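You operate a simulated robot arm through the tools that you are given. There is no shell and no other tool.

The job below is to be done with a simulated robot arm. You get a single attempt, and the scene is never put back.

Task
Measure the blue-taped short hose's crimp and lay it in its grade's lane.
Fine: 32.00 mm within 0.25 is GOOD, larger REDO, smaller SCRAP. Leave the caliper open.

The check looks at the end state, three seconds after you hand in, the way a careful person would. Anything else that was tipped, shoved, dropped, spilled or broken makes it a failure.

Robot
A 6-joint arm with a two-finger parallel gripper, fixed in place. Base frame: the origin is at the foot of the arm, x ahead of it, y to its left, z up; the work surface is at about z = 94. Readings come in cm, rad, newtons and seconds.
With the tool pointing down near the work surface it reaches from about 22 to 66 cm from the base axis. Its first joint turns from -1.152 to 1.152 rad. Payload 2.9 kg.
Tool frame: the origin (TCP) lies between the finger pads and is the grasp point; the fingertips stand 3 cm ahead of it; z points along the fingers, y is the line along which they close. The gripper opens to 11 cm. The fingers are 2 cm wide and 1 cm thick; the gripper's body (4.8 by 11.2 cm) begins 5.5 cm behind the TCP.
Orientation is that of the tool frame in the base frame, as [roll, pitch, yaw] about the fixed x, y, z axes, in that order (R = Rz(yaw) Ry(pitch) Rx(roll)). With the fingers straight down and closing along the base's y, the tool's x points along the base's -x, its y along +y and its z along -z.

Tools
- The arm moves only by the tool nudge_tool. Its argument "targets" is a list that holds one entry, the list of rows, each a list of 7 numbers: the opening, from 0 (shut) to 1 (fully open), then the shift along the tool's x, y, z in m, then the turn, a rotation vector about the tool's x, y, z in rad. In form: [[[grip, tx, ty, tz, rx, ry, rz], ...]]. A call has 1 to 20 rows; each row is the pose to reach, as a shift and turn from the pose commanded when the call began, along the tool's axes at that moment. Rows are played at 5 a second. More than 5 cm and 0.15 rad between two rows, or a gripper value outside its range, and nothing of the call is played. Where a pose cannot be reached the arm comes as near as it can. A force on the tool above 40 N (or 10 N above the force at the start of the call, whichever is more), or a blocked arm, ends the call early, and 0.2 s more pass. The fingers move at their own pace (about 10.8 cm/s each) and stop on an object; they squeeze with about 43 N. The grip force told is the motor's: it shows also when the fingers shut on nothing. Time passes only in rows, and 0.2 s behind the last, so rows that repeat a pose let the fingers close. The reply holds the time, the measured pose of the TCP, the force on the tool along the base axes, the opening and the grip force, in the units named above and with some noise, with the torque about the TCP (base axes, N m) and any sound that the robot's microphone picked up, and new pictures: "views" is both (left out), scene, wrist or none.
- Cameras (640 x 400 px; columns grow to the right, rows downward): "scene" is fixed at [5.38, 41.32, 140.62]; the picture's right is [-0.93, -0.36, 0.00], its down [-0.13, 0.33, -0.93] and it looks along [0.34, -0.87, -0.36] (base axes); focal length 342 px, centre (320, 200). "wrist" rides on the gripper at [7.2, 1.7, -10.3] in the tool frame; the picture's right is [-0.23, 0.97, 0.00], its down [-0.76, -0.18, -0.62] and it looks along [-0.61, -0.14, 0.78] (tool axes); focal length 222 px, centre (320, 200). There is no depth. A picture from a camera that has moved, and an enlarged one, comes with that camera's place and axes in the base frame and with its lens.
- close_up(camera, box): a new picture of the part [left, top, right, bottom] of that camera's present view, enlarged. It takes no simulated time.
- job_done(): hands the job in; it is judged then, once.

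Places have to be worked out from the pictures, the camera data and where the tool is seen. Open the gripper and draw the arm clear of the work before you hand the job in, unless the task says otherwise.

The tools are called after "Request:" by a JSON object that holds its "fn" and its "kwargs". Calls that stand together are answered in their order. nudge_tool: Moves the arm, as the interface text tells. Its arguments: {"type":"object","properties":{"targets":{"type":"array","items":{"type":"array","items":{"type":"array","items":{"type":"number"}}}},"views":{"type":"string","enum":["both","scene","wrist","none"]}},"required":["targets"]} The other tools are called the same way: close_up (camera, box) takes an enlarged picture of a part of a camera's view; job_done () hands the job in.

At the start:

```text
clock: 0.0
tool_pos: [34.06, -26.08, 124.1]
ee_rot: [3.142, 0.0, 3.141]
force: [-0.5, 0.0, -0.2]
moment: [0.0, 0.0, 0.0]
finger_gap: 10.97
grasp_force: 0.0
```

scene: 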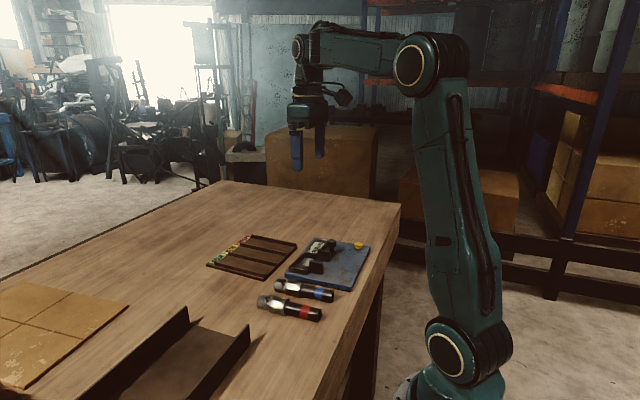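
wrist: 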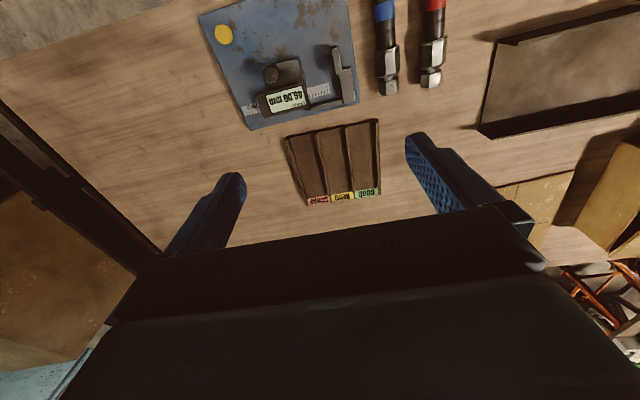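

The pictures show a caliper on a blue board, a three-lane tray and two hoses (blue and red taped). I'll enlarge the views before moving.

Request:
{"fn": "close_up", "kwargs": {"camera": "scene", "box": [190, 210, 390, 335]}}

Request:
{"fn": "close_up", "kwargs": {"camera": "wrist", "box": [190, 0, 470, 215]}}

Request:
{"fn": "close_up", "kwargs": {"camera": "wrist", "box": [230, 40, 370, 130]}}

Request:
{"fn": "close_up", "kwargs": {"camera": "wrist", "box": [280, 110, 400, 210]}}

```text
3.20 times, centred on (290, 272) of scene
camera zoom: at [5.38, 41.32, 140.62], right [-0.93, -0.36, 0.0], down [-0.13, 0.33, -0.93], along [0.34, -0.87, -0.36], focal length 1096 px, centre (416, -32)
```

zoom: 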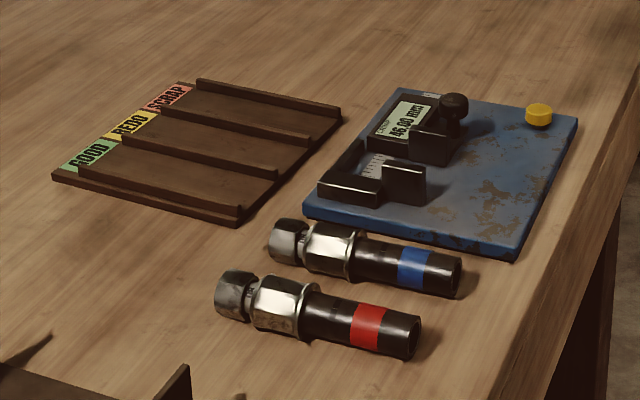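

```text
1.86 times, centred on (330, 108) of wrist
camera zoom: at [26.77, -24.48, 134.39], right [0.23, 0.97, 0.0], down [0.76, -0.18, 0.62], along [0.61, -0.14, -0.78], focal length 413 px, centre (301, 372)
```

zoom: 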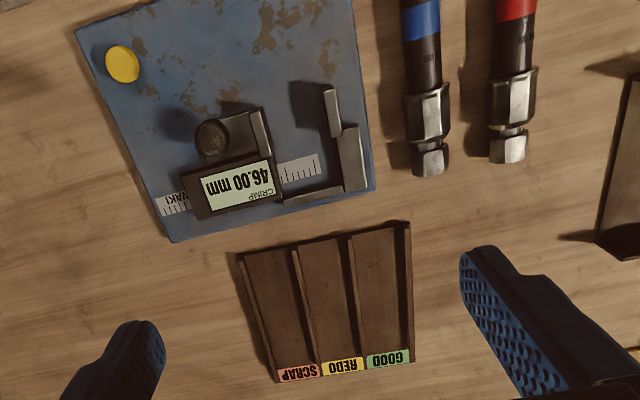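

```text
4.44 times, centred on (300, 85) of wrist
camera zoom: at [26.77, -24.48, 134.39], right [0.23, 0.97, 0.0], down [0.76, -0.18, 0.62], along [0.61, -0.14, -0.78], focal length 987 px, centre (409, 711)
```

zoom: 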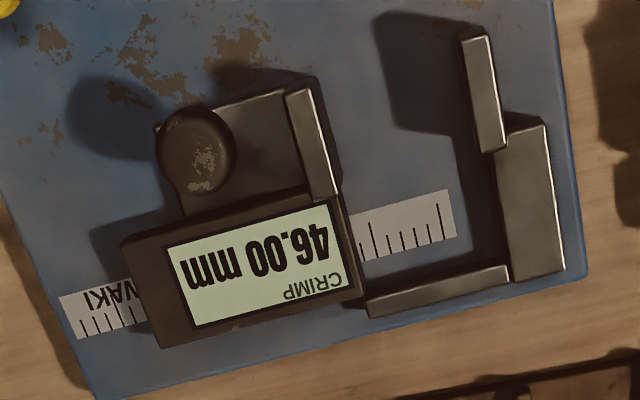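

```text
4.00 times, centred on (340, 160) of wrist
camera zoom: at [26.77, -24.48, 134.39], right [0.23, 0.97, 0.0], down [0.76, -0.18, 0.62], along [0.61, -0.14, -0.78], focal length 888 px, centre (240, 360)
```

zoom: 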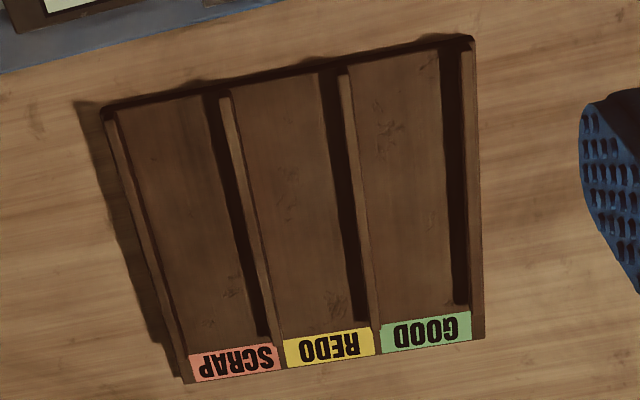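

Axes of the caliper and hoses look nearly aligned with the base axes. I'll zoom further on the caliper and hoses from the scene camera.

Request:
{"fn": "close_up", "kwargs": {"camera": "scene", "box": [280, 230, 375, 290]}}

Request:
{"fn": "close_up", "kwargs": {"camera": "scene", "box": [250, 270, 345, 330]}}

Request:
{"fn": "close_up", "kwargs": {"camera": "wrist", "box": [360, 0, 460, 100]}}

Request:
{"fn": "close_up", "kwargs": {"camera": "scene", "box": [200, 225, 310, 290]}}

```text
6.67 times, centred on (328, 260) of scene
camera zoom: at [5.38, 41.32, 140.62], right [-0.93, -0.36, 0.0], down [-0.13, 0.33, -0.93], along [0.34, -0.87, -0.36], focal length 2283 px, centre (270, -200)
```

zoom: 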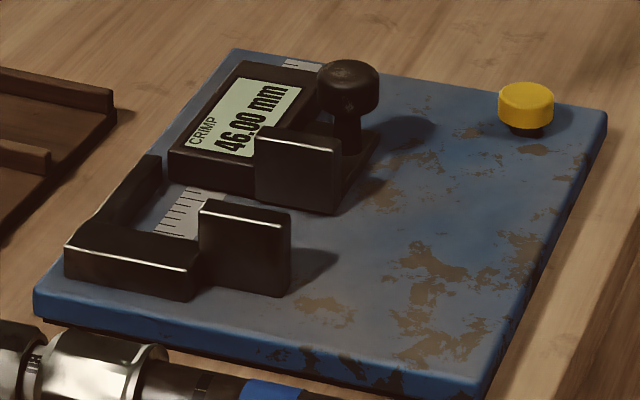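

```text
6.67 times, centred on (298, 300) of scene
camera zoom: at [5.38, 41.32, 140.62], right [-0.93, -0.36, 0.0], down [-0.13, 0.33, -0.93], along [0.34, -0.87, -0.36], focal length 2283 px, centre (470, -467)
```

zoom: 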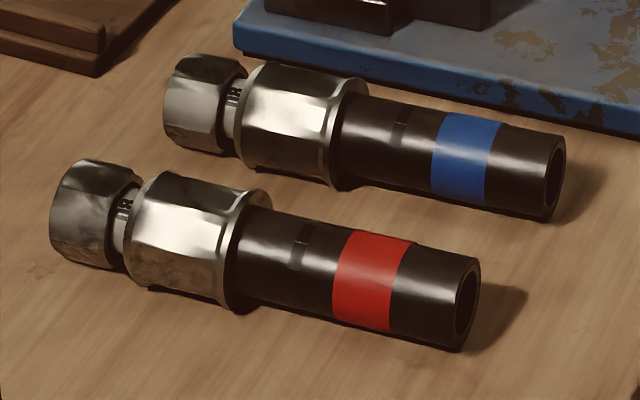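

```text
4.00 times, centred on (410, 50) of wrist
camera zoom: at [26.77, -24.48, 134.39], right [0.23, 0.97, 0.0], down [0.76, -0.18, 0.62], along [0.61, -0.14, -0.78], focal length 888 px, centre (-40, 800)
```

zoom: 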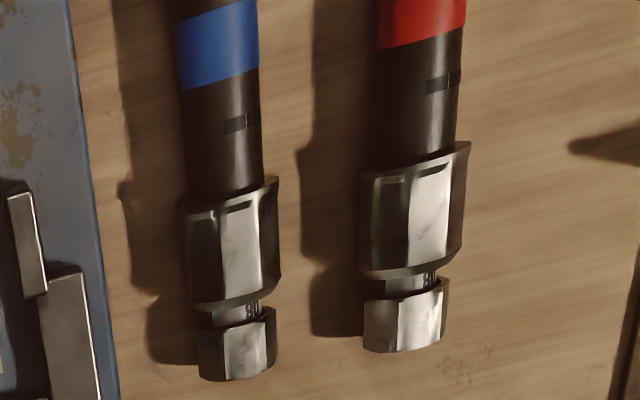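

```text
5.82 times, centred on (255, 258) of scene
camera zoom: at [5.38, 41.32, 140.62], right [-0.93, -0.36, 0.0], down [-0.13, 0.33, -0.93], along [0.34, -0.87, -0.36], focal length 1992 px, centre (698, -134)
```

zoom: 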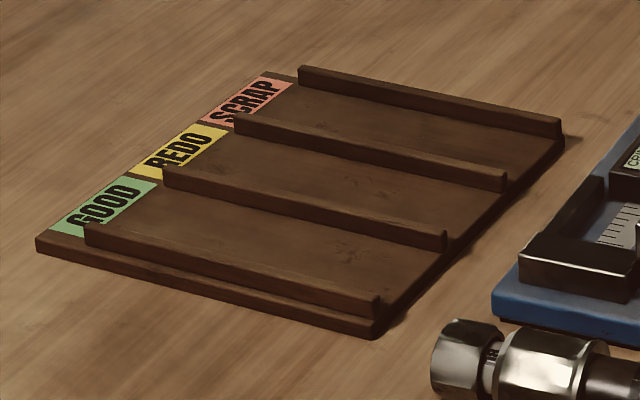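

The hoses lie along base x (blue at about y=-15.7, crimp x≈31.5–35), and the caliper runs along y with the fixed jaw at y≈-23.4 and the knob at about (30.8,-32.1,99). I'll go over the blue hose for a closer look.

Request:
{"fn": "nudge_tool", "kwargs": {"targets": [[[0.45, 0.014, 0.02, 0.02, 0, 0, 0], [0.45, 0.028, 0.04, 0.04, 0, 0, 0], [0.45, 0.042, 0.06, 0.06, 0, 0, 0], [0.45, 0.056, 0.08, 0.08, 0, 0, 0], [0.45, 0.07, 0.104, 0.11, 0, 0, 0], [0.45, 0.07, 0.104, 0.12, 0, 0, 0], [0.45, 0.07, 0.104, 0.12, 0, 0, 0]]]}}

```text
clock: 1.6
tool_pos: [27.04, -15.64, 111.86]
ee_rot: [3.141, 0.0, 3.141]
force: [0.2, -0.3, 0.4]
moment: [-0.02, 0.01, -0.01]
finger_gap: 4.95
grasp_force: 0.1
camera wrist: at [19.77, -13.96, 122.22], right [0.23, 0.97, 0.0], down [0.76, -0.18, 0.62], along [0.61, -0.14, -0.78], focal length 222 px, centre (320, 200)
```

scene: 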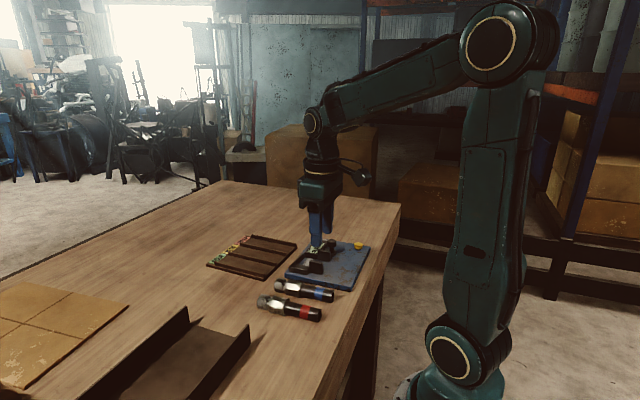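
wrist: 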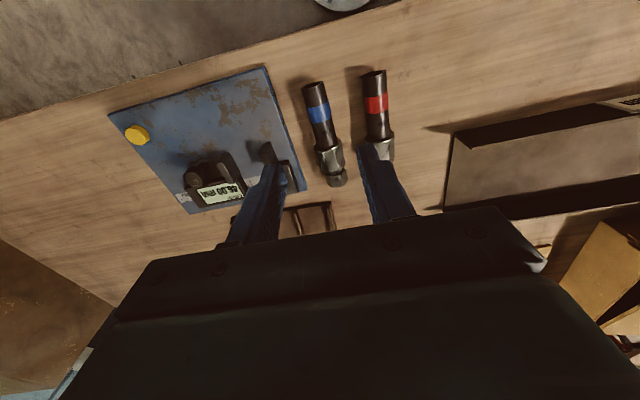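

Request:
{"fn": "close_up", "kwargs": {"camera": "wrist", "box": [280, 60, 400, 195]}}

Request:
{"fn": "close_up", "kwargs": {"camera": "wrist", "box": [100, 60, 320, 220]}}

```text
2.96 times, centred on (340, 128) of wrist
camera zoom: at [19.77, -13.96, 122.22], right [0.23, 0.97, 0.0], down [0.76, -0.18, 0.62], along [0.61, -0.14, -0.78], focal length 658 px, centre (261, 415)
```

zoom: 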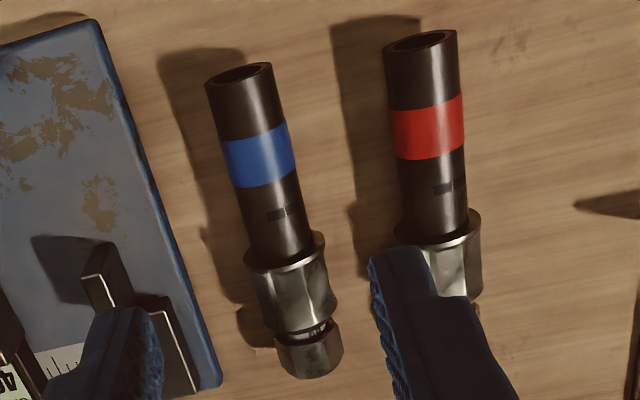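

```text
2.50 times, centred on (210, 140) of wrist
camera zoom: at [19.77, -13.96, 122.22], right [0.23, 0.97, 0.0], down [0.76, -0.18, 0.62], along [0.61, -0.14, -0.78], focal length 555 px, centre (595, 350)
```

zoom: 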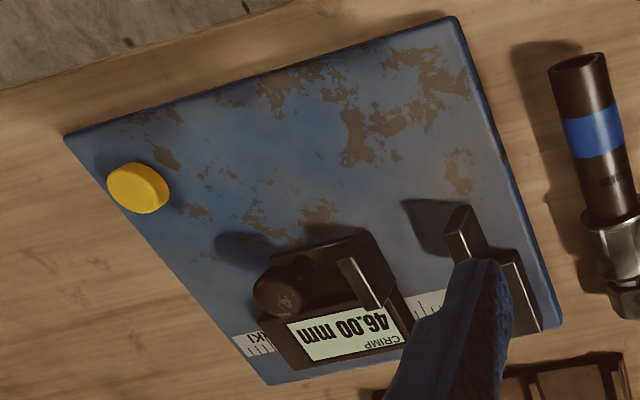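

The blue hose spans about x 24.7–38 with the octagonal crimp at 31.5–34.9. First I'll check the caliper's zero while it is empty: move above the knob and verify alignment.

Request:
{"fn": "nudge_tool", "kwargs": {"targets": [[[0.3, -0.01, -0.041, 0, 0, 0, 0], [0.3, -0.019, -0.082, 0, 0, 0, 0], [0.3, -0.029, -0.123, 0, 0, 0, 0], [0.3, -0.0376, -0.1645, 0, 0, 0, 0], [0.3, -0.0376, -0.1645, 0.03, 0, 0, 0], [0.3, -0.0376, -0.1645, 0.055, 0, 0, 0], [0.3, -0.0376, -0.1645, 0.055, 0, 0, 0]]]}}

```text
clock: 3.2
tool_pos: [31.05, -32.24, 106.48]
ee_rot: [-3.141, 0.001, -3.141]
force: [-0.3, -0.7, -0.1]
moment: [-0.03, 0.0, -0.01]
finger_gap: 3.3
grasp_force: 0.0
camera wrist: at [23.62, -30.48, 116.88], right [0.23, 0.97, 0.0], down [0.76, -0.18, 0.62], along [0.61, -0.14, -0.78], focal length 222 px, centre (320, 200)
```

scene: 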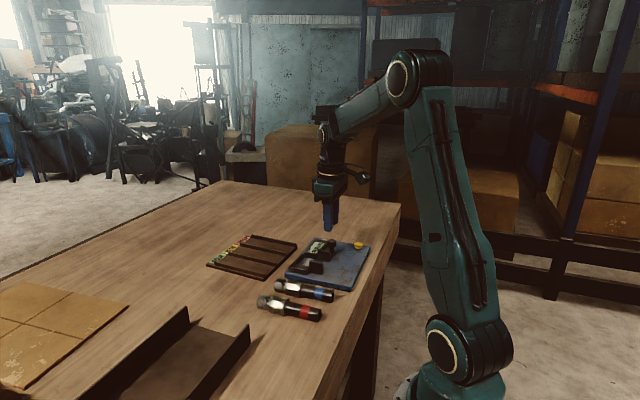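
wrist: 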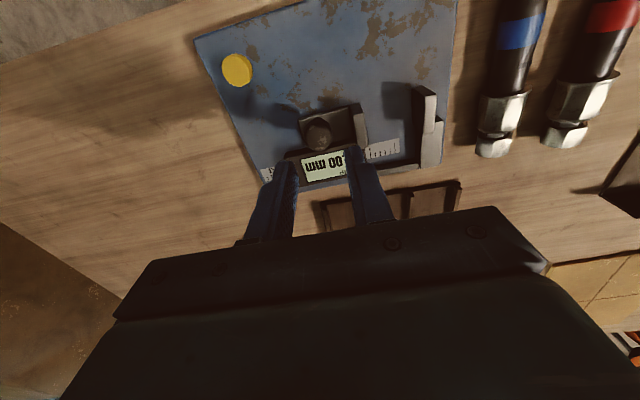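

Request:
{"fn": "close_up", "kwargs": {"camera": "wrist", "box": [230, 70, 470, 220]}}

Request:
{"fn": "close_up", "kwargs": {"camera": "scene", "box": [280, 190, 375, 290]}}

```text
2.67 times, centred on (350, 145) of wrist
camera zoom: at [23.62, -30.48, 116.88], right [0.23, 0.97, 0.0], down [0.76, -0.18, 0.62], along [0.61, -0.14, -0.78], focal length 592 px, centre (240, 347)
```

zoom: 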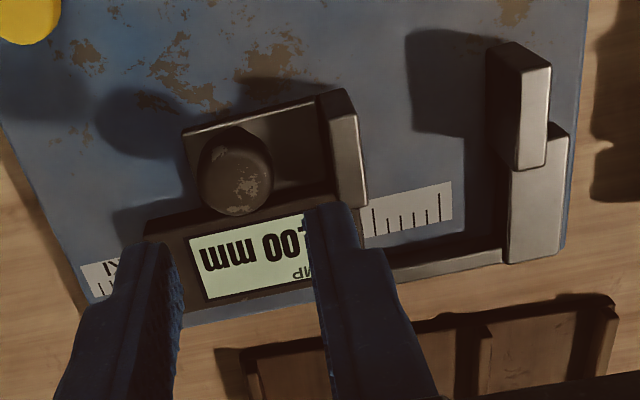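

```text
4.00 times, centred on (328, 240) of scene
camera zoom: at [5.38, 41.32, 140.62], right [-0.93, -0.36, 0.0], down [-0.13, 0.33, -0.93], along [0.34, -0.87, -0.36], focal length 1370 px, centre (290, 40)
```

zoom: 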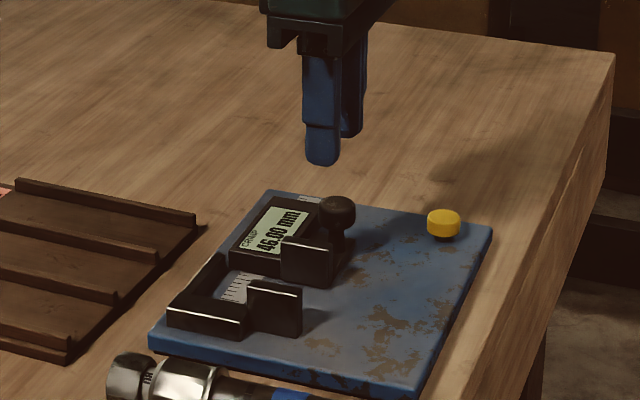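

The knob head is at about (30.7,-32.1,99.2), between the fingers. I'll descend around it with the tips at about z 98.5, then close softly.

Request:
{"fn": "nudge_tool", "kwargs": {"targets": [[[0.3, 0.003, 0.001, 0.02, 0, 0, 0], [0.3, 0.003, 0.001, 0.04, 0, 0, 0], [0.3, 0.003, 0.001, 0.05, 0, 0, 0], [0.3, 0.003, 0.001, 0.05, 0, 0, 0]]]}}

```text
clock: 4.2
tool_pos: [30.68, -32.06, 101.52]
ee_rot: [-3.14, -0.001, -3.14]
force: [-0.4, 0.4, 0.6]
moment: [0.0, 0.0, 0.01]
finger_gap: 3.28
grasp_force: 0.1
camera wrist: at [23.32, -30.37, 111.88], right [0.23, 0.97, 0.0], down [0.76, -0.18, 0.62], along [0.61, -0.14, -0.78], focal length 222 px, centre (320, 200)
```

scene: 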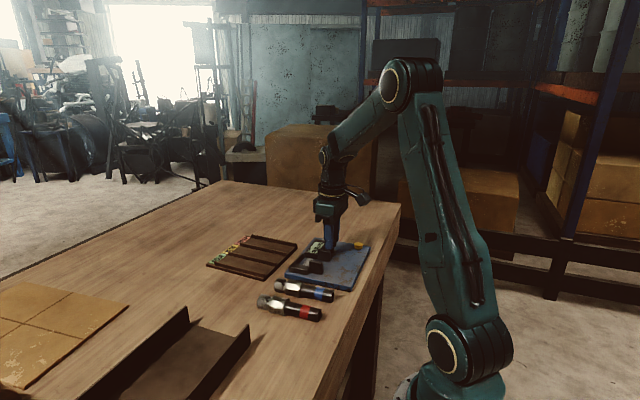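
wrist: 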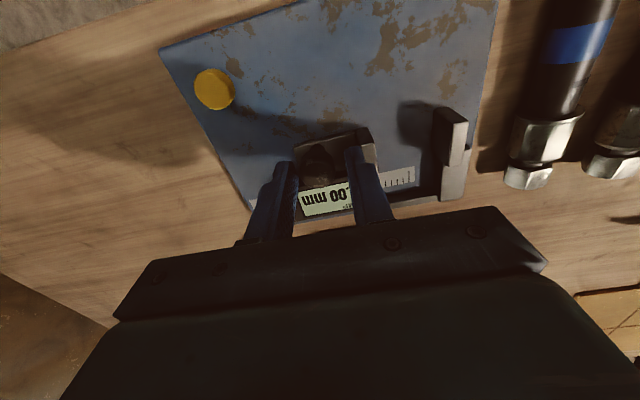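

Request:
{"fn": "close_up", "kwargs": {"camera": "wrist", "box": [240, 110, 440, 220]}}

Request:
{"fn": "close_up", "kwargs": {"camera": "scene", "box": [280, 220, 375, 290]}}

```text
3.20 times, centred on (340, 165) of wrist
camera zoom: at [23.32, -30.37, 111.88], right [0.23, 0.97, 0.0], down [0.76, -0.18, 0.62], along [0.61, -0.14, -0.78], focal length 711 px, centre (256, 312)
```

zoom: 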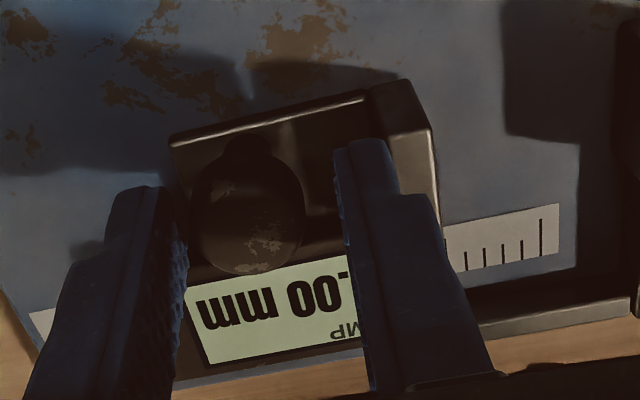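

```text
5.71 times, centred on (328, 255) of scene
camera zoom: at [5.38, 41.32, 140.62], right [-0.93, -0.36, 0.0], down [-0.13, 0.33, -0.93], along [0.34, -0.87, -0.36], focal length 1957 px, centre (277, -114)
```

zoom: 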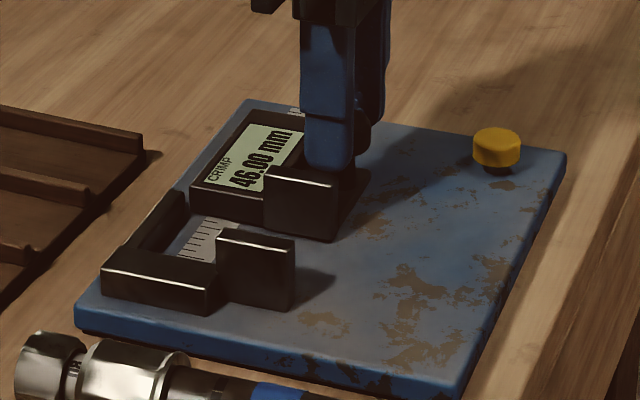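

The fingers straddle the knob with clearance, and the display is readable from the scene camera. I'll close on the knob.

Request:
{"fn": "nudge_tool", "kwargs": {"targets": [[[0.2, 0, 0, 0, 0, 0, 0], [0.1, 0, 0, 0, 0, 0, 0], [0.1, 0, 0, 0, 0, 0, 0]]], "views": "none"}}

Request:
{"fn": "close_up", "kwargs": {"camera": "scene", "box": [280, 220, 375, 290]}}

```text
clock: 5.0
tool_pos: [30.54, -31.98, 101.52]
ee_rot: [3.14, 0.001, 3.141]
force: [0.0, 0.5, -0.1]
moment: [0.03, -0.08, 0.0]
finger_gap: 2.32
grasp_force: 43.2
```

```text
5.71 times, centred on (328, 255) of scene
camera zoom: at [5.38, 41.32, 140.62], right [-0.93, -0.36, 0.0], down [-0.13, 0.33, -0.93], along [0.34, -0.87, -0.36], focal length 1957 px, centre (277, -114)
```

zoom: 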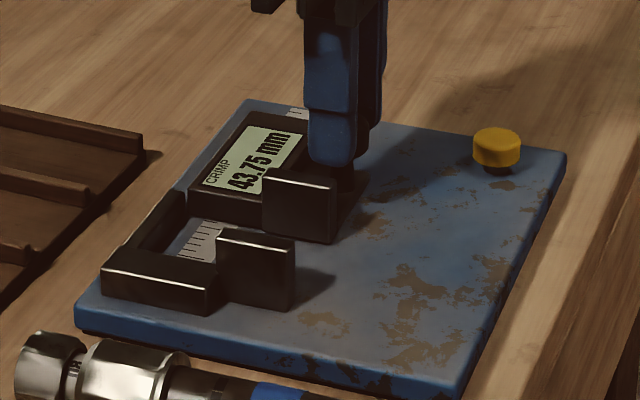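

The knob is gripped (2.32 cm wide) and the reading is now 43.75. I'll slide +y in steps toward closed.

Request:
{"fn": "nudge_tool", "kwargs": {"targets": [[[0.1, 0, 0.005, 0, 0, 0, 0], [0.1, 0, 0.01, 0, 0, 0, 0], [0.1, 0, 0.015, 0, 0, 0, 0], [0.1, 0, 0.02, 0, 0, 0, 0], [0.1, 0, 0.025, 0, 0, 0, 0], [0.1, 0, 0.03, 0, 0, 0, 0], [0.1, 0, 0.035, 0, 0, 0, 0], [0.1, 0, 0.039, 0, 0, 0, 0], [0.1, 0, 0.039, 0, 0, 0, 0]]], "views": "none"}}

Request:
{"fn": "close_up", "kwargs": {"camera": "scene", "box": [280, 220, 375, 290]}}

```text
clock: 7.0
tool_pos: [30.31, -28.36, 101.69]
ee_rot: [-3.137, 0.001, 3.137]
force: [-5.4, -26.0, 5.4]
moment: [-0.73, -0.26, 0.02]
finger_gap: 2.32
grasp_force: 42.9
```

```text
5.71 times, centred on (328, 255) of scene
camera zoom: at [5.36, 41.26, 140.64], right [-0.93, -0.36, 0.0], down [-0.13, 0.33, -0.93], along [0.34, -0.87, -0.36], focal length 1957 px, centre (277, -114)
```

zoom: 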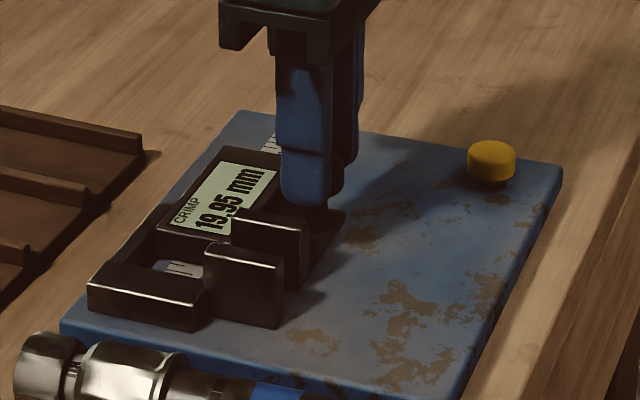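

The slide stopped at 19.95 and the board was dragged roughly 1 cm in +y, so this caliper does not close to zero. I'll back off -y in stages, watching forces, and then bring the board back to its original place.

Request:
{"fn": "nudge_tool", "kwargs": {"targets": [[[0.1, 0, -0.005, 0, 0, 0, 0], [0.1, 0, -0.01, 0, 0, 0, 0], [0.1, 0, -0.015, 0, 0, 0, 0], [0.1, 0, -0.018, 0, 0, 0, 0], [0.1, 0, -0.018, 0, 0, 0, 0]]], "views": "none"}}

Request:
{"fn": "close_up", "kwargs": {"camera": "scene", "box": [280, 220, 375, 290]}}

```text
clock: 8.2
tool_pos: [30.36, -29.97, 101.59]
ee_rot: [-3.14, 0.001, 3.141]
force: [-2.8, 0.1, 11.3]
moment: [0.09, 0.85, 0.05]
finger_gap: 2.34
grasp_force: 42.9
```

```text
5.71 times, centred on (328, 255) of scene
camera zoom: at [5.36, 41.33, 140.61], right [-0.93, -0.36, 0.0], down [-0.13, 0.33, -0.93], along [0.34, -0.87, -0.36], focal length 1957 px, centre (277, -114)
```

zoom: 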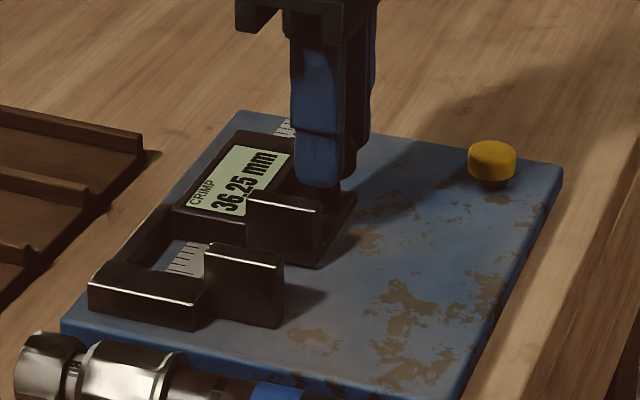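

The slide moves freely (force about 0), so the earlier block was a hard stop near 20 mm. I'll continue opening to nearly 46.

Request:
{"fn": "nudge_tool", "kwargs": {"targets": [[[0.1, 0, -0.005, 0, 0, 0, 0], [0.1, 0, -0.009, 0, 0, 0, 0], [0.1, 0, -0.012, 0, 0, 0, 0], [0.1, 0, -0.014, 0, 0, 0, 0], [0.1, 0, -0.014, 0, 0, 0, 0]]], "views": "none"}}

Request:
{"fn": "close_up", "kwargs": {"camera": "scene", "box": [280, 220, 375, 290]}}

```text
clock: 9.4
tool_pos: [30.46, -31.05, 101.62]
ee_rot: [3.137, -0.003, -3.136]
force: [1.5, 32.2, 15.9]
moment: [0.97, -0.65, 0.13]
finger_gap: 2.34
grasp_force: 43.5
```

```text
5.71 times, centred on (328, 255) of scene
camera zoom: at [5.36, 41.43, 140.58], right [-0.93, -0.36, 0.0], down [-0.13, 0.33, -0.93], along [0.34, -0.87, -0.36], focal length 1957 px, centre (277, -114)
```

zoom: 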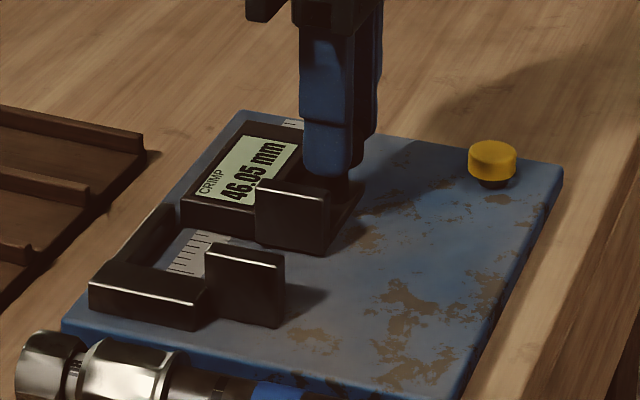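

The slide is now at its open stop (46.05, 32 N) and the board sits about 1.1 cm too far in +y. I'll relieve the downward press slightly and drag the board slowly back -y.

Request:
{"fn": "nudge_tool", "kwargs": {"targets": [[[0.1, 0, 0, -0.001, 0, 0, 0], [0.1, 0, -0.001, -0.0015, 0, 0, 0], [0.1, 0, -0.002, -0.0015, 0, 0, 0], [0.1, 0, -0.003, -0.0015, 0, 0, 0], [0.1, 0, -0.004, -0.0015, 0, 0, 0], [0.1, 0, -0.005, -0.0015, 0, 0, 0], [0.1, 0, -0.006, -0.0015, 0, 0, 0], [0.1, 0, -0.006, -0.0015, 0, 0, 0]]], "views": "none"}}

Request:
{"fn": "close_up", "kwargs": {"camera": "scene", "box": [280, 220, 375, 290]}}

```text
clock: 11.2
tool_pos: [30.37, -31.81, 101.7]
ee_rot: [3.137, -0.005, -3.141]
force: [-2.1, 22.2, 0.3]
moment: [0.67, 0.07, 0.03]
finger_gap: 2.32
grasp_force: 42.6
```

```text
5.71 times, centred on (328, 255) of scene
camera zoom: at [5.37, 41.38, 140.6], right [-0.93, -0.36, 0.0], down [-0.13, 0.33, -0.93], along [0.34, -0.87, -0.36], focal length 1957 px, centre (277, -114)
```

zoom: 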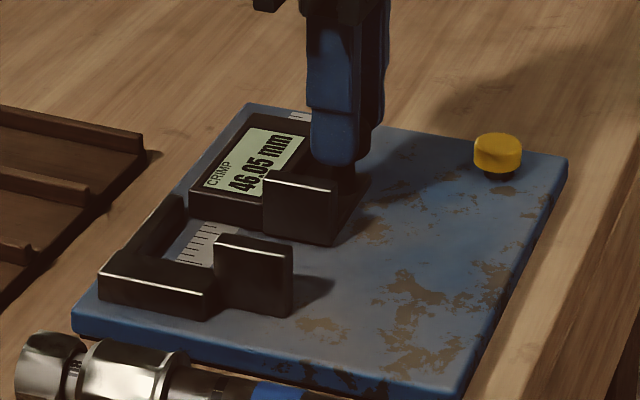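

The board is moving back with about 22 N; roughly 0.4 cm remains. I'll drag the rest of the way.

Request:
{"fn": "nudge_tool", "kwargs": {"targets": [[[0.1, 0, -0.001, 0, 0, 0, 0], [0.1, 0, -0.002, 0, 0, 0, 0], [0.1, 0, -0.003, 0, 0, 0, 0], [0.1, 0, -0.004, 0, 0, 0, 0], [0.1, 0, -0.004, 0, 0, 0, 0]]], "views": "none"}}

Request:
{"fn": "close_up", "kwargs": {"camera": "scene", "box": [280, 220, 375, 290]}}

```text
clock: 12.4
tool_pos: [30.49, -32.12, 101.74]
ee_rot: [3.139, -0.003, -3.139]
force: [1.3, 29.7, 8.5]
moment: [0.88, 0.42, 0.04]
finger_gap: 2.3
grasp_force: 43.1
```

```text
5.71 times, centred on (328, 255) of scene
camera zoom: at [5.37, 41.41, 140.59], right [-0.93, -0.36, 0.0], down [-0.13, 0.33, -0.93], along [0.34, -0.87, -0.36], focal length 1957 px, centre (277, -114)
```

zoom: 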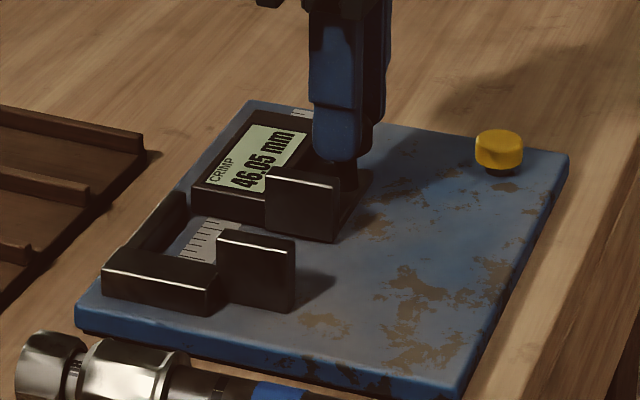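

The board is back within a millimetre or so of where it started. I'll relax the side force, open, and rise.

Request:
{"fn": "nudge_tool", "kwargs": {"targets": [[[0.1, 0, 0.001, 0, 0, 0, 0], [0.1, 0, 0.0022, 0, 0, 0, 0], [0.2, 0, 0.0022, 0, 0, 0, 0], [0.3, 0, 0.0022, 0, 0, 0, 0], [0.3, 0, 0.0022, 0, 0, 0, 0], [0.3, 0, 0.0022, -0.03, 0, 0, 0], [0.3, 0, 0.0022, -0.07, 0, 0, 0], [0.3, 0, 0.0022, -0.11, 0, 0, 0], [0.3, 0, 0.0022, -0.11, 0, 0, 0]]]}}

Request:
{"fn": "close_up", "kwargs": {"camera": "scene", "box": [280, 220, 375, 290]}}

Request:
{"fn": "close_up", "kwargs": {"camera": "wrist", "box": [200, 40, 460, 210]}}

```text
clock: 14.4
tool_pos: [30.6, -32.11, 112.72]
ee_rot: [-3.14, -0.001, -3.141]
force: [0.2, -0.5, -0.1]
moment: [0.01, -0.02, -0.03]
finger_gap: 3.29
grasp_force: 0.0
camera wrist: at [23.32, -30.44, 123.15], right [0.23, 0.97, 0.0], down [0.76, -0.18, 0.62], along [0.61, -0.14, -0.78], focal length 222 px, centre (320, 200)
```

scene: 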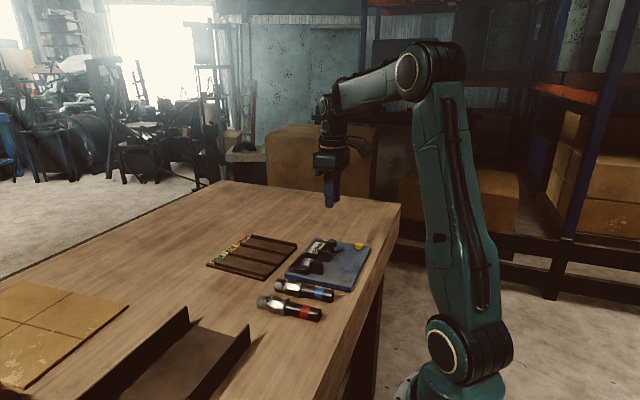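
wrist: 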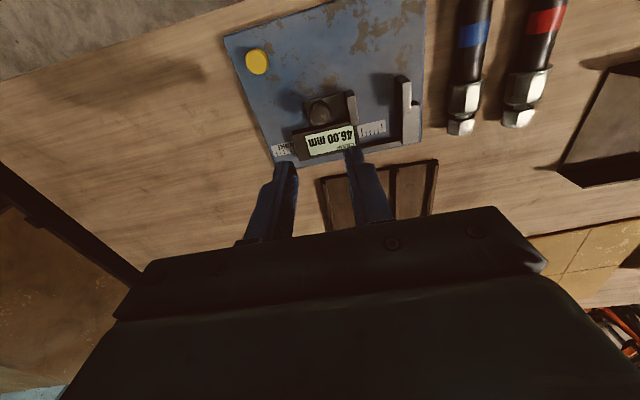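

```text
5.71 times, centred on (328, 255) of scene
camera zoom: at [5.38, 41.32, 140.62], right [-0.93, -0.36, 0.0], down [-0.13, 0.33, -0.93], along [0.34, -0.87, -0.36], focal length 1957 px, centre (277, -114)
```

zoom: 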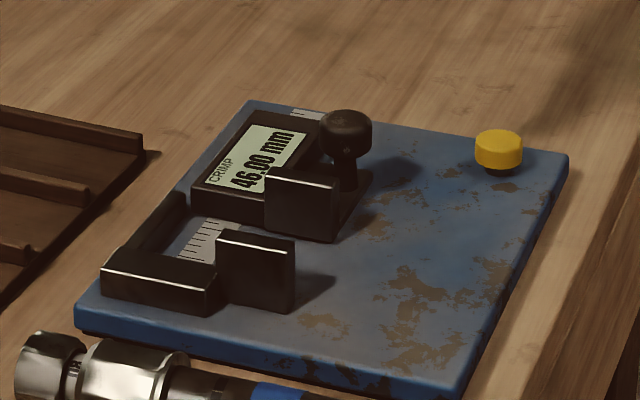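

```text
2.35 times, centred on (330, 125) of wrist
camera zoom: at [23.32, -30.44, 123.15], right [0.23, 0.97, 0.0], down [0.76, -0.18, 0.62], along [0.61, -0.14, -0.78], focal length 523 px, centre (296, 376)
```

zoom: 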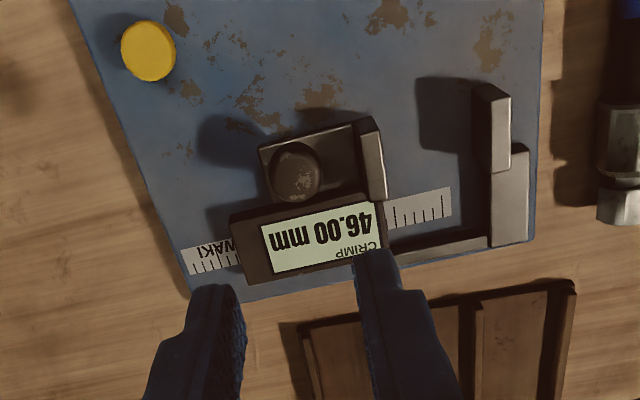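

The caliper is restored and reads 46.00 at its open stop (stops at round 20/46, so the scale looks true). Now I'll go above the blue hose's crimp, to square its flats with the fingers first.

Request:
{"fn": "nudge_tool", "kwargs": {"targets": [[[0.41, -0.007, 0.041, 0, 0, 0, 0], [0.41, -0.014, 0.082, 0, 0, 0, 0], [0.41, -0.02, 0.123, 0.01, 0, 0, 0], [0.41, -0.027, 0.165, 0.03, 0, 0, 0], [0.41, -0.027, 0.165, 0.067, 0, 0, 0], [0.41, -0.027, 0.165, 0.095, 0, 0, 0], [0.41, -0.027, 0.165, 0.095, 0, 0, 0]]]}}

Request:
{"fn": "close_up", "kwargs": {"camera": "wrist", "box": [200, 40, 460, 210]}}

Request:
{"fn": "close_up", "kwargs": {"camera": "scene", "box": [250, 230, 345, 330]}}

```text
clock: 16.0
tool_pos: [33.14, -15.57, 103.33]
ee_rot: [3.141, -0.001, 3.14]
force: [0.5, 0.8, 0.3]
moment: [-0.02, -0.02, 0.0]
finger_gap: 4.5
grasp_force: 0.0
camera wrist: at [25.85, -13.99, 113.65], right [0.23, 0.97, 0.0], down [0.76, -0.18, 0.62], along [0.61, -0.14, -0.78], focal length 222 px, centre (320, 200)
```

scene: 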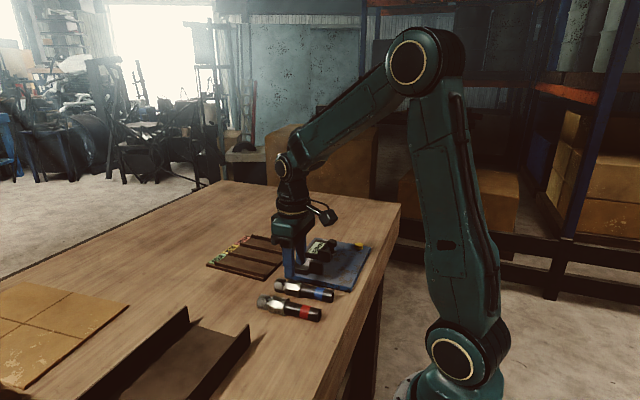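
wrist: 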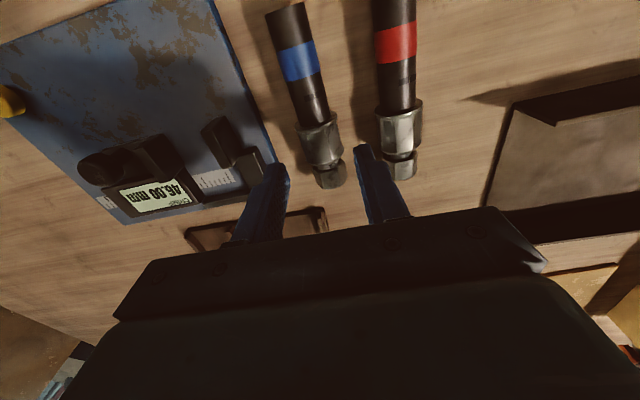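

```text
2.35 times, centred on (330, 125) of wrist
camera zoom: at [25.85, -13.99, 113.65], right [0.23, 0.97, 0.0], down [0.76, -0.18, 0.62], along [0.61, -0.14, -0.78], focal length 523 px, centre (296, 376)
```

zoom: 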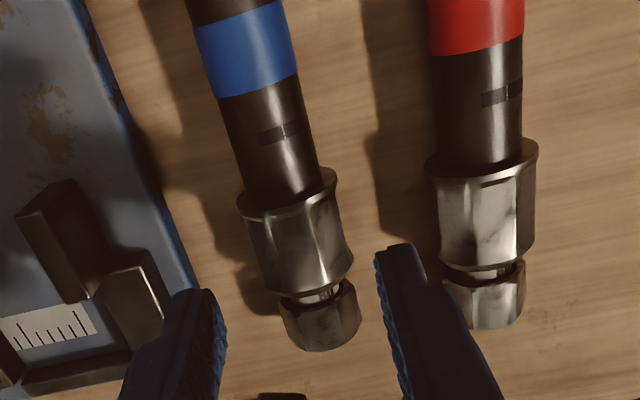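

```text
4.00 times, centred on (298, 280) of scene
camera zoom: at [5.38, 41.32, 140.62], right [-0.93, -0.36, 0.0], down [-0.13, 0.33, -0.93], along [0.34, -0.87, -0.36], focal length 1370 px, centre (410, -120)
```

zoom: 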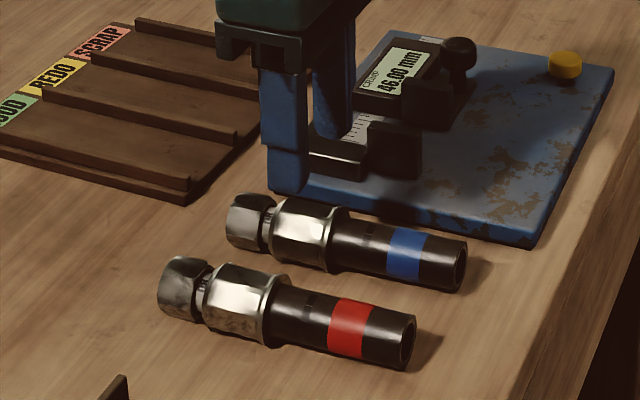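

Request:
{"fn": "close_up", "kwargs": {"camera": "wrist", "box": [285, 100, 365, 195]}}

Request:
{"fn": "close_up", "kwargs": {"camera": "scene", "box": [300, 272, 345, 302]}}

Request:
{"fn": "close_up", "kwargs": {"camera": "scene", "box": [300, 272, 345, 302]}}

```text
4.21 times, centred on (325, 148) of wrist
camera zoom: at [25.85, -13.99, 113.65], right [0.23, 0.97, 0.0], down [0.76, -0.18, 0.62], along [0.61, -0.14, -0.78], focal length 935 px, centre (299, 421)
```

zoom: 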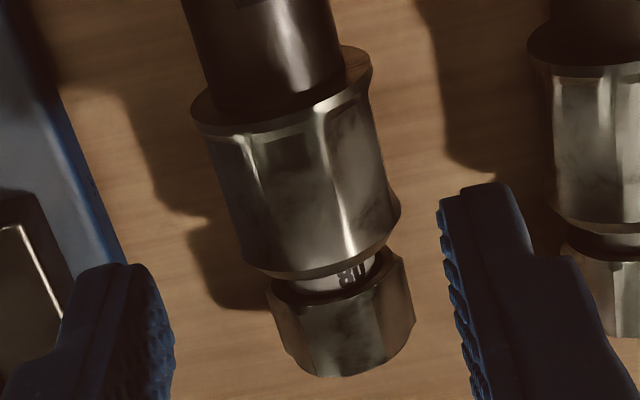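

```text
13.33 times, centred on (322, 287) of scene
camera zoom: at [5.38, 41.32, 140.62], right [-0.93, -0.36, 0.0], down [-0.13, 0.33, -0.93], along [0.34, -0.87, -0.36], focal length 4566 px, centre (287, -960)
```

zoom: 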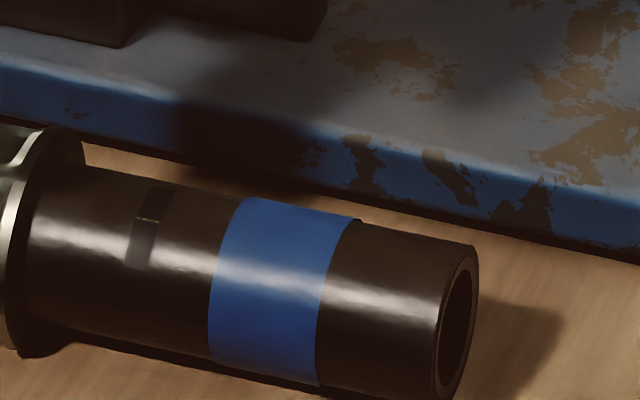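

```text
13.33 times, centred on (322, 287) of scene
camera zoom: at [5.38, 41.32, 140.62], right [-0.93, -0.36, 0.0], down [-0.13, 0.33, -0.93], along [0.34, -0.87, -0.36], focal length 4566 px, centre (287, -960)
```

zoom: 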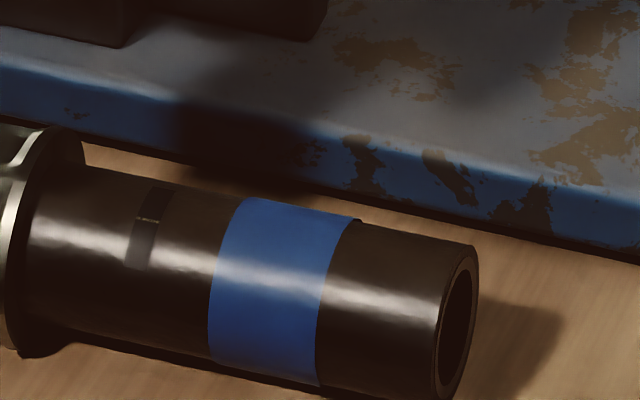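

The octagonal crimp appears to lie nearly on a flat. I'll lower the open fingers astride the crimp (tips about 0.7 cm above the table) and squeeze to square it up and get a rough size.

Request:
{"fn": "nudge_tool", "kwargs": {"targets": [[[0.41, -0.001, 0.0015, 0.02, 0, 0, 0], [0.41, -0.0015, 0.0015, 0.04, 0, 0, 0], [0.41, -0.0015, 0.0015, 0.056, 0, 0, 0], [0.41, -0.0015, 0.0015, 0.056, 0, 0, 0]]]}}

Request:
{"fn": "close_up", "kwargs": {"camera": "wrist", "box": [200, 40, 460, 210]}}

Request:
{"fn": "close_up", "kwargs": {"camera": "scene", "box": [250, 230, 345, 330]}}

```text
clock: 17.0
tool_pos: [33.31, -15.35, 97.7]
ee_rot: [-3.141, 0.0, -3.141]
force: [0.5, 0.6, -0.2]
moment: [0.03, 0.0, -0.01]
finger_gap: 4.5
grasp_force: 0.1
camera wrist: at [25.94, -13.81, 107.98], right [0.23, 0.97, 0.0], down [0.76, -0.18, 0.62], along [0.61, -0.14, -0.78], focal length 222 px, centre (320, 200)
```

scene: 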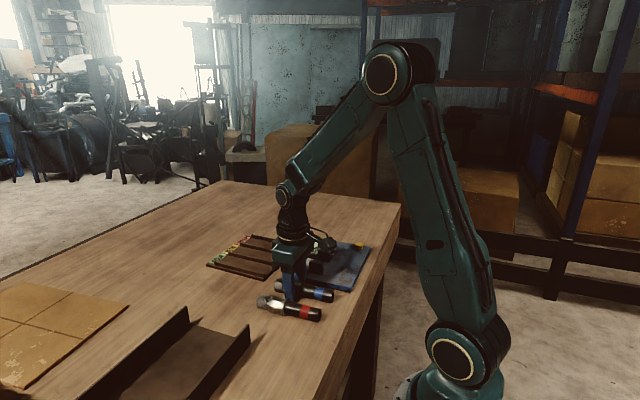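
wrist: 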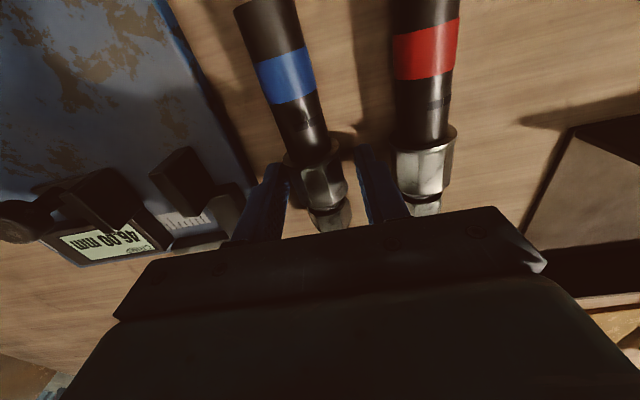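

```text
2.35 times, centred on (330, 125) of wrist
camera zoom: at [25.94, -13.81, 107.98], right [0.23, 0.97, 0.0], down [0.76, -0.18, 0.62], along [0.61, -0.14, -0.78], focal length 523 px, centre (296, 376)
```

zoom: 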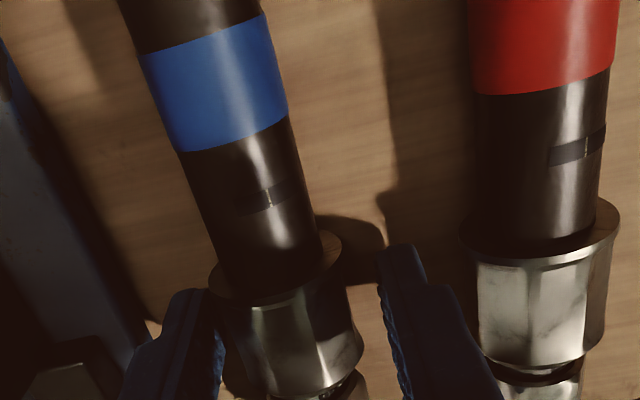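

```text
4.00 times, centred on (298, 280) of scene
camera zoom: at [5.38, 41.32, 140.62], right [-0.93, -0.36, 0.0], down [-0.13, 0.33, -0.93], along [0.34, -0.87, -0.36], focal length 1370 px, centre (410, -120)
```

zoom: 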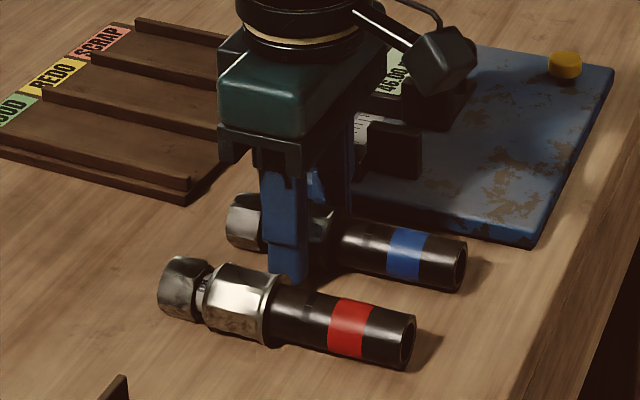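

The fingers straddle the crimp cleanly. I'll close to squeeze it.

Request:
{"fn": "nudge_tool", "kwargs": {"targets": [[[0.35, 0, 0, 0, 0, 0, 0], [0.3, 0, 0, 0, 0, 0, 0], [0.2, 0, 0, 0, 0, 0, 0], [0.2, 0, 0, 0, 0, 0, 0], [0.2, 0, 0, 0, 0, 0, 0]]]}}

Request:
{"fn": "close_up", "kwargs": {"camera": "wrist", "box": [200, 40, 460, 210]}}

Request:
{"fn": "nudge_tool", "kwargs": {"targets": [[[0.2, 0, 0, 0, 0, 0, 0]]], "views": "none"}}

Request:
{"fn": "nudge_tool", "kwargs": {"targets": [[[0.2, 0, 0, 0, 0, 0, 0]]], "views": "none"}}

Request:
{"fn": "nudge_tool", "kwargs": {"targets": [[[0.2, 0, 0, 0, 0, 0, 0]]], "views": "none"}}

```text
clock: 18.2
tool_pos: [33.2, -15.56, 97.66]
ee_rot: [3.141, 0.001, -3.141]
force: [-1.2, -1.8, 1.2]
moment: [-0.05, 0.03, 0.02]
finger_gap: 3.12
grasp_force: 42.8
camera wrist: at [25.95, -13.82, 108.01], right [0.23, 0.97, 0.0], down [0.76, -0.18, 0.62], along [0.61, -0.14, -0.78], focal length 222 px, centre (320, 200)
```

scene: 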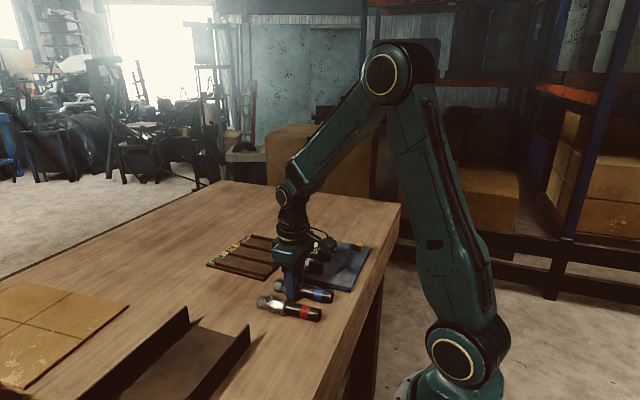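
wrist: 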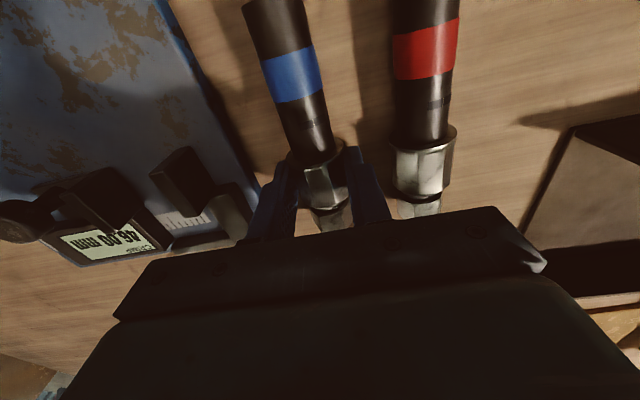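

```text
2.35 times, centred on (330, 125) of wrist
camera zoom: at [25.95, -13.82, 108.01], right [0.23, 0.97, 0.0], down [0.76, -0.18, 0.62], along [0.61, -0.14, -0.78], focal length 523 px, centre (296, 376)
```

zoom: 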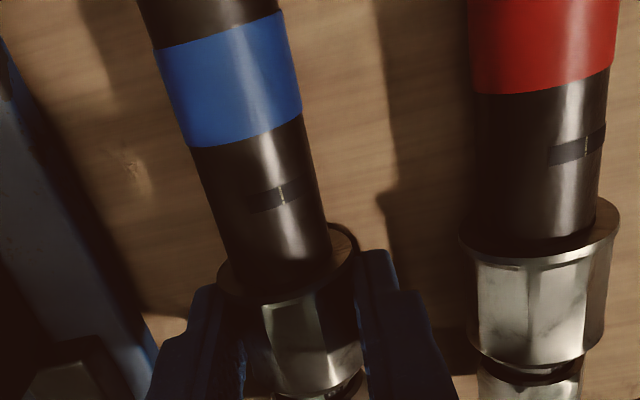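

```text
clock: 18.6
tool_pos: [33.16, -15.4, 97.68]
ee_rot: [-3.141, 0.002, -3.141]
force: [-0.4, -1.7, 0.2]
moment: [-0.01, 0.0, 0.03]
finger_gap: 3.15
grasp_force: 43.1
```

```text
clock: 19.0
tool_pos: [33.28, -15.44, 97.7]
ee_rot: [3.14, 0.001, -3.141]
force: [-0.8, 0.0, 0.4]
moment: [0.01, 0.04, -0.01]
finger_gap: 3.13
grasp_force: 42.8
```

```text
clock: 19.4
tool_pos: [33.16, -15.38, 97.57]
ee_rot: [3.141, -0.001, 3.141]
force: [-0.6, -1.1, -2.0]
moment: [0.01, 0.02, 0.05]
finger_gap: 3.16
grasp_force: 43.3
```

The gripper reads about 31.4 mm (a rough hint of undersize) and the hose is now square to the arm. I'll open, lift, shift toward the rubber section at x≈29.8 and grip there.

Request:
{"fn": "nudge_tool", "kwargs": {"targets": [[[0.35, 0, 0, 0, 0, 0, 0], [0.41, 0, 0, 0, 0, 0, 0], [0.41, 0, 0, -0.02, 0, 0, 0], [0.41, 0, 0, -0.05, 0, 0, 0], [0.41, 0.034, 0, -0.05, 0, 0, 0], [0.41, 0.034, 0, -0.03, 0, 0, 0], [0.41, 0.034, 0, 0.001, 0, 0, 0], [0.41, 0.034, 0, 0.001, 0, 0, 0]]]}}

Request:
{"fn": "close_up", "kwargs": {"camera": "wrist", "box": [200, 40, 460, 210]}}

Request:
{"fn": "close_up", "kwargs": {"camera": "scene", "box": [250, 230, 345, 330]}}

```text
clock: 21.2
tool_pos: [30.06, -15.51, 97.4]
ee_rot: [-3.142, 0.0, 3.14]
force: [-0.6, 0.1, -0.5]
moment: [0.01, 0.04, 0.0]
finger_gap: 4.52
grasp_force: 0.0
camera wrist: at [22.78, -13.91, 107.74], right [0.23, 0.97, 0.0], down [0.76, -0.18, 0.62], along [0.61, -0.14, -0.78], focal length 222 px, centre (320, 200)
```

scene: 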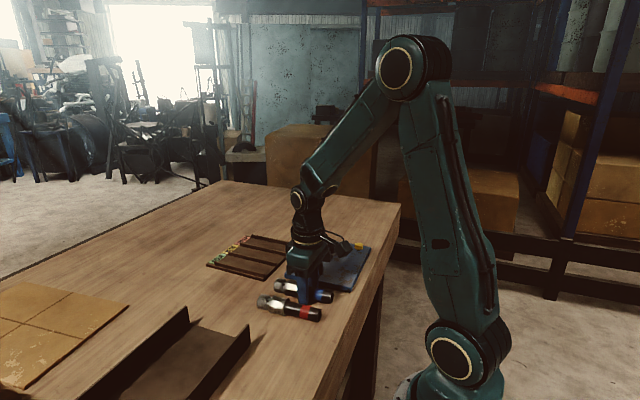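
wrist: 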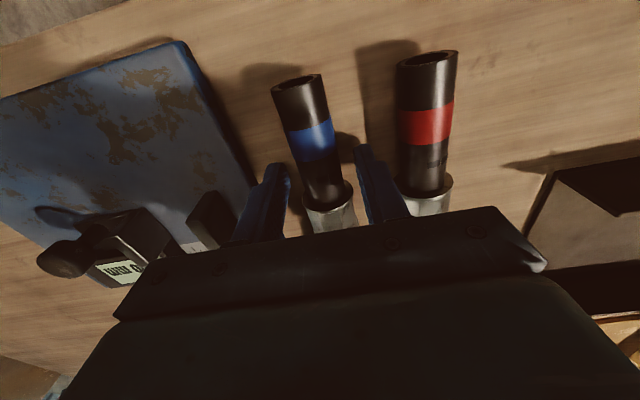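

```text
2.35 times, centred on (330, 125) of wrist
camera zoom: at [22.78, -13.91, 107.74], right [0.23, 0.97, 0.0], down [0.76, -0.18, 0.62], along [0.61, -0.14, -0.78], focal length 523 px, centre (296, 376)
```

zoom: 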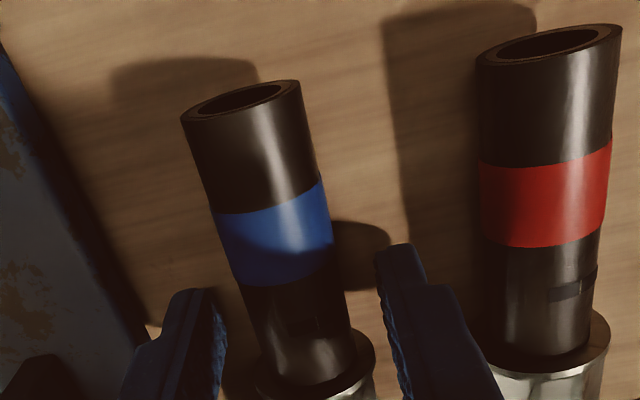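

```text
4.00 times, centred on (298, 280) of scene
camera zoom: at [5.38, 41.32, 140.62], right [-0.93, -0.36, 0.0], down [-0.13, 0.33, -0.93], along [0.34, -0.87, -0.36], focal length 1370 px, centre (410, -120)
```

zoom: 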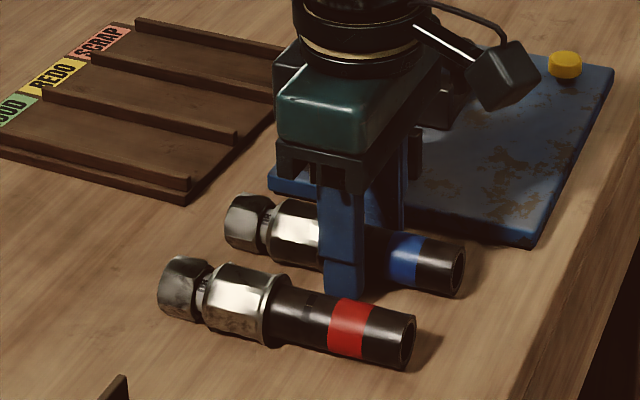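

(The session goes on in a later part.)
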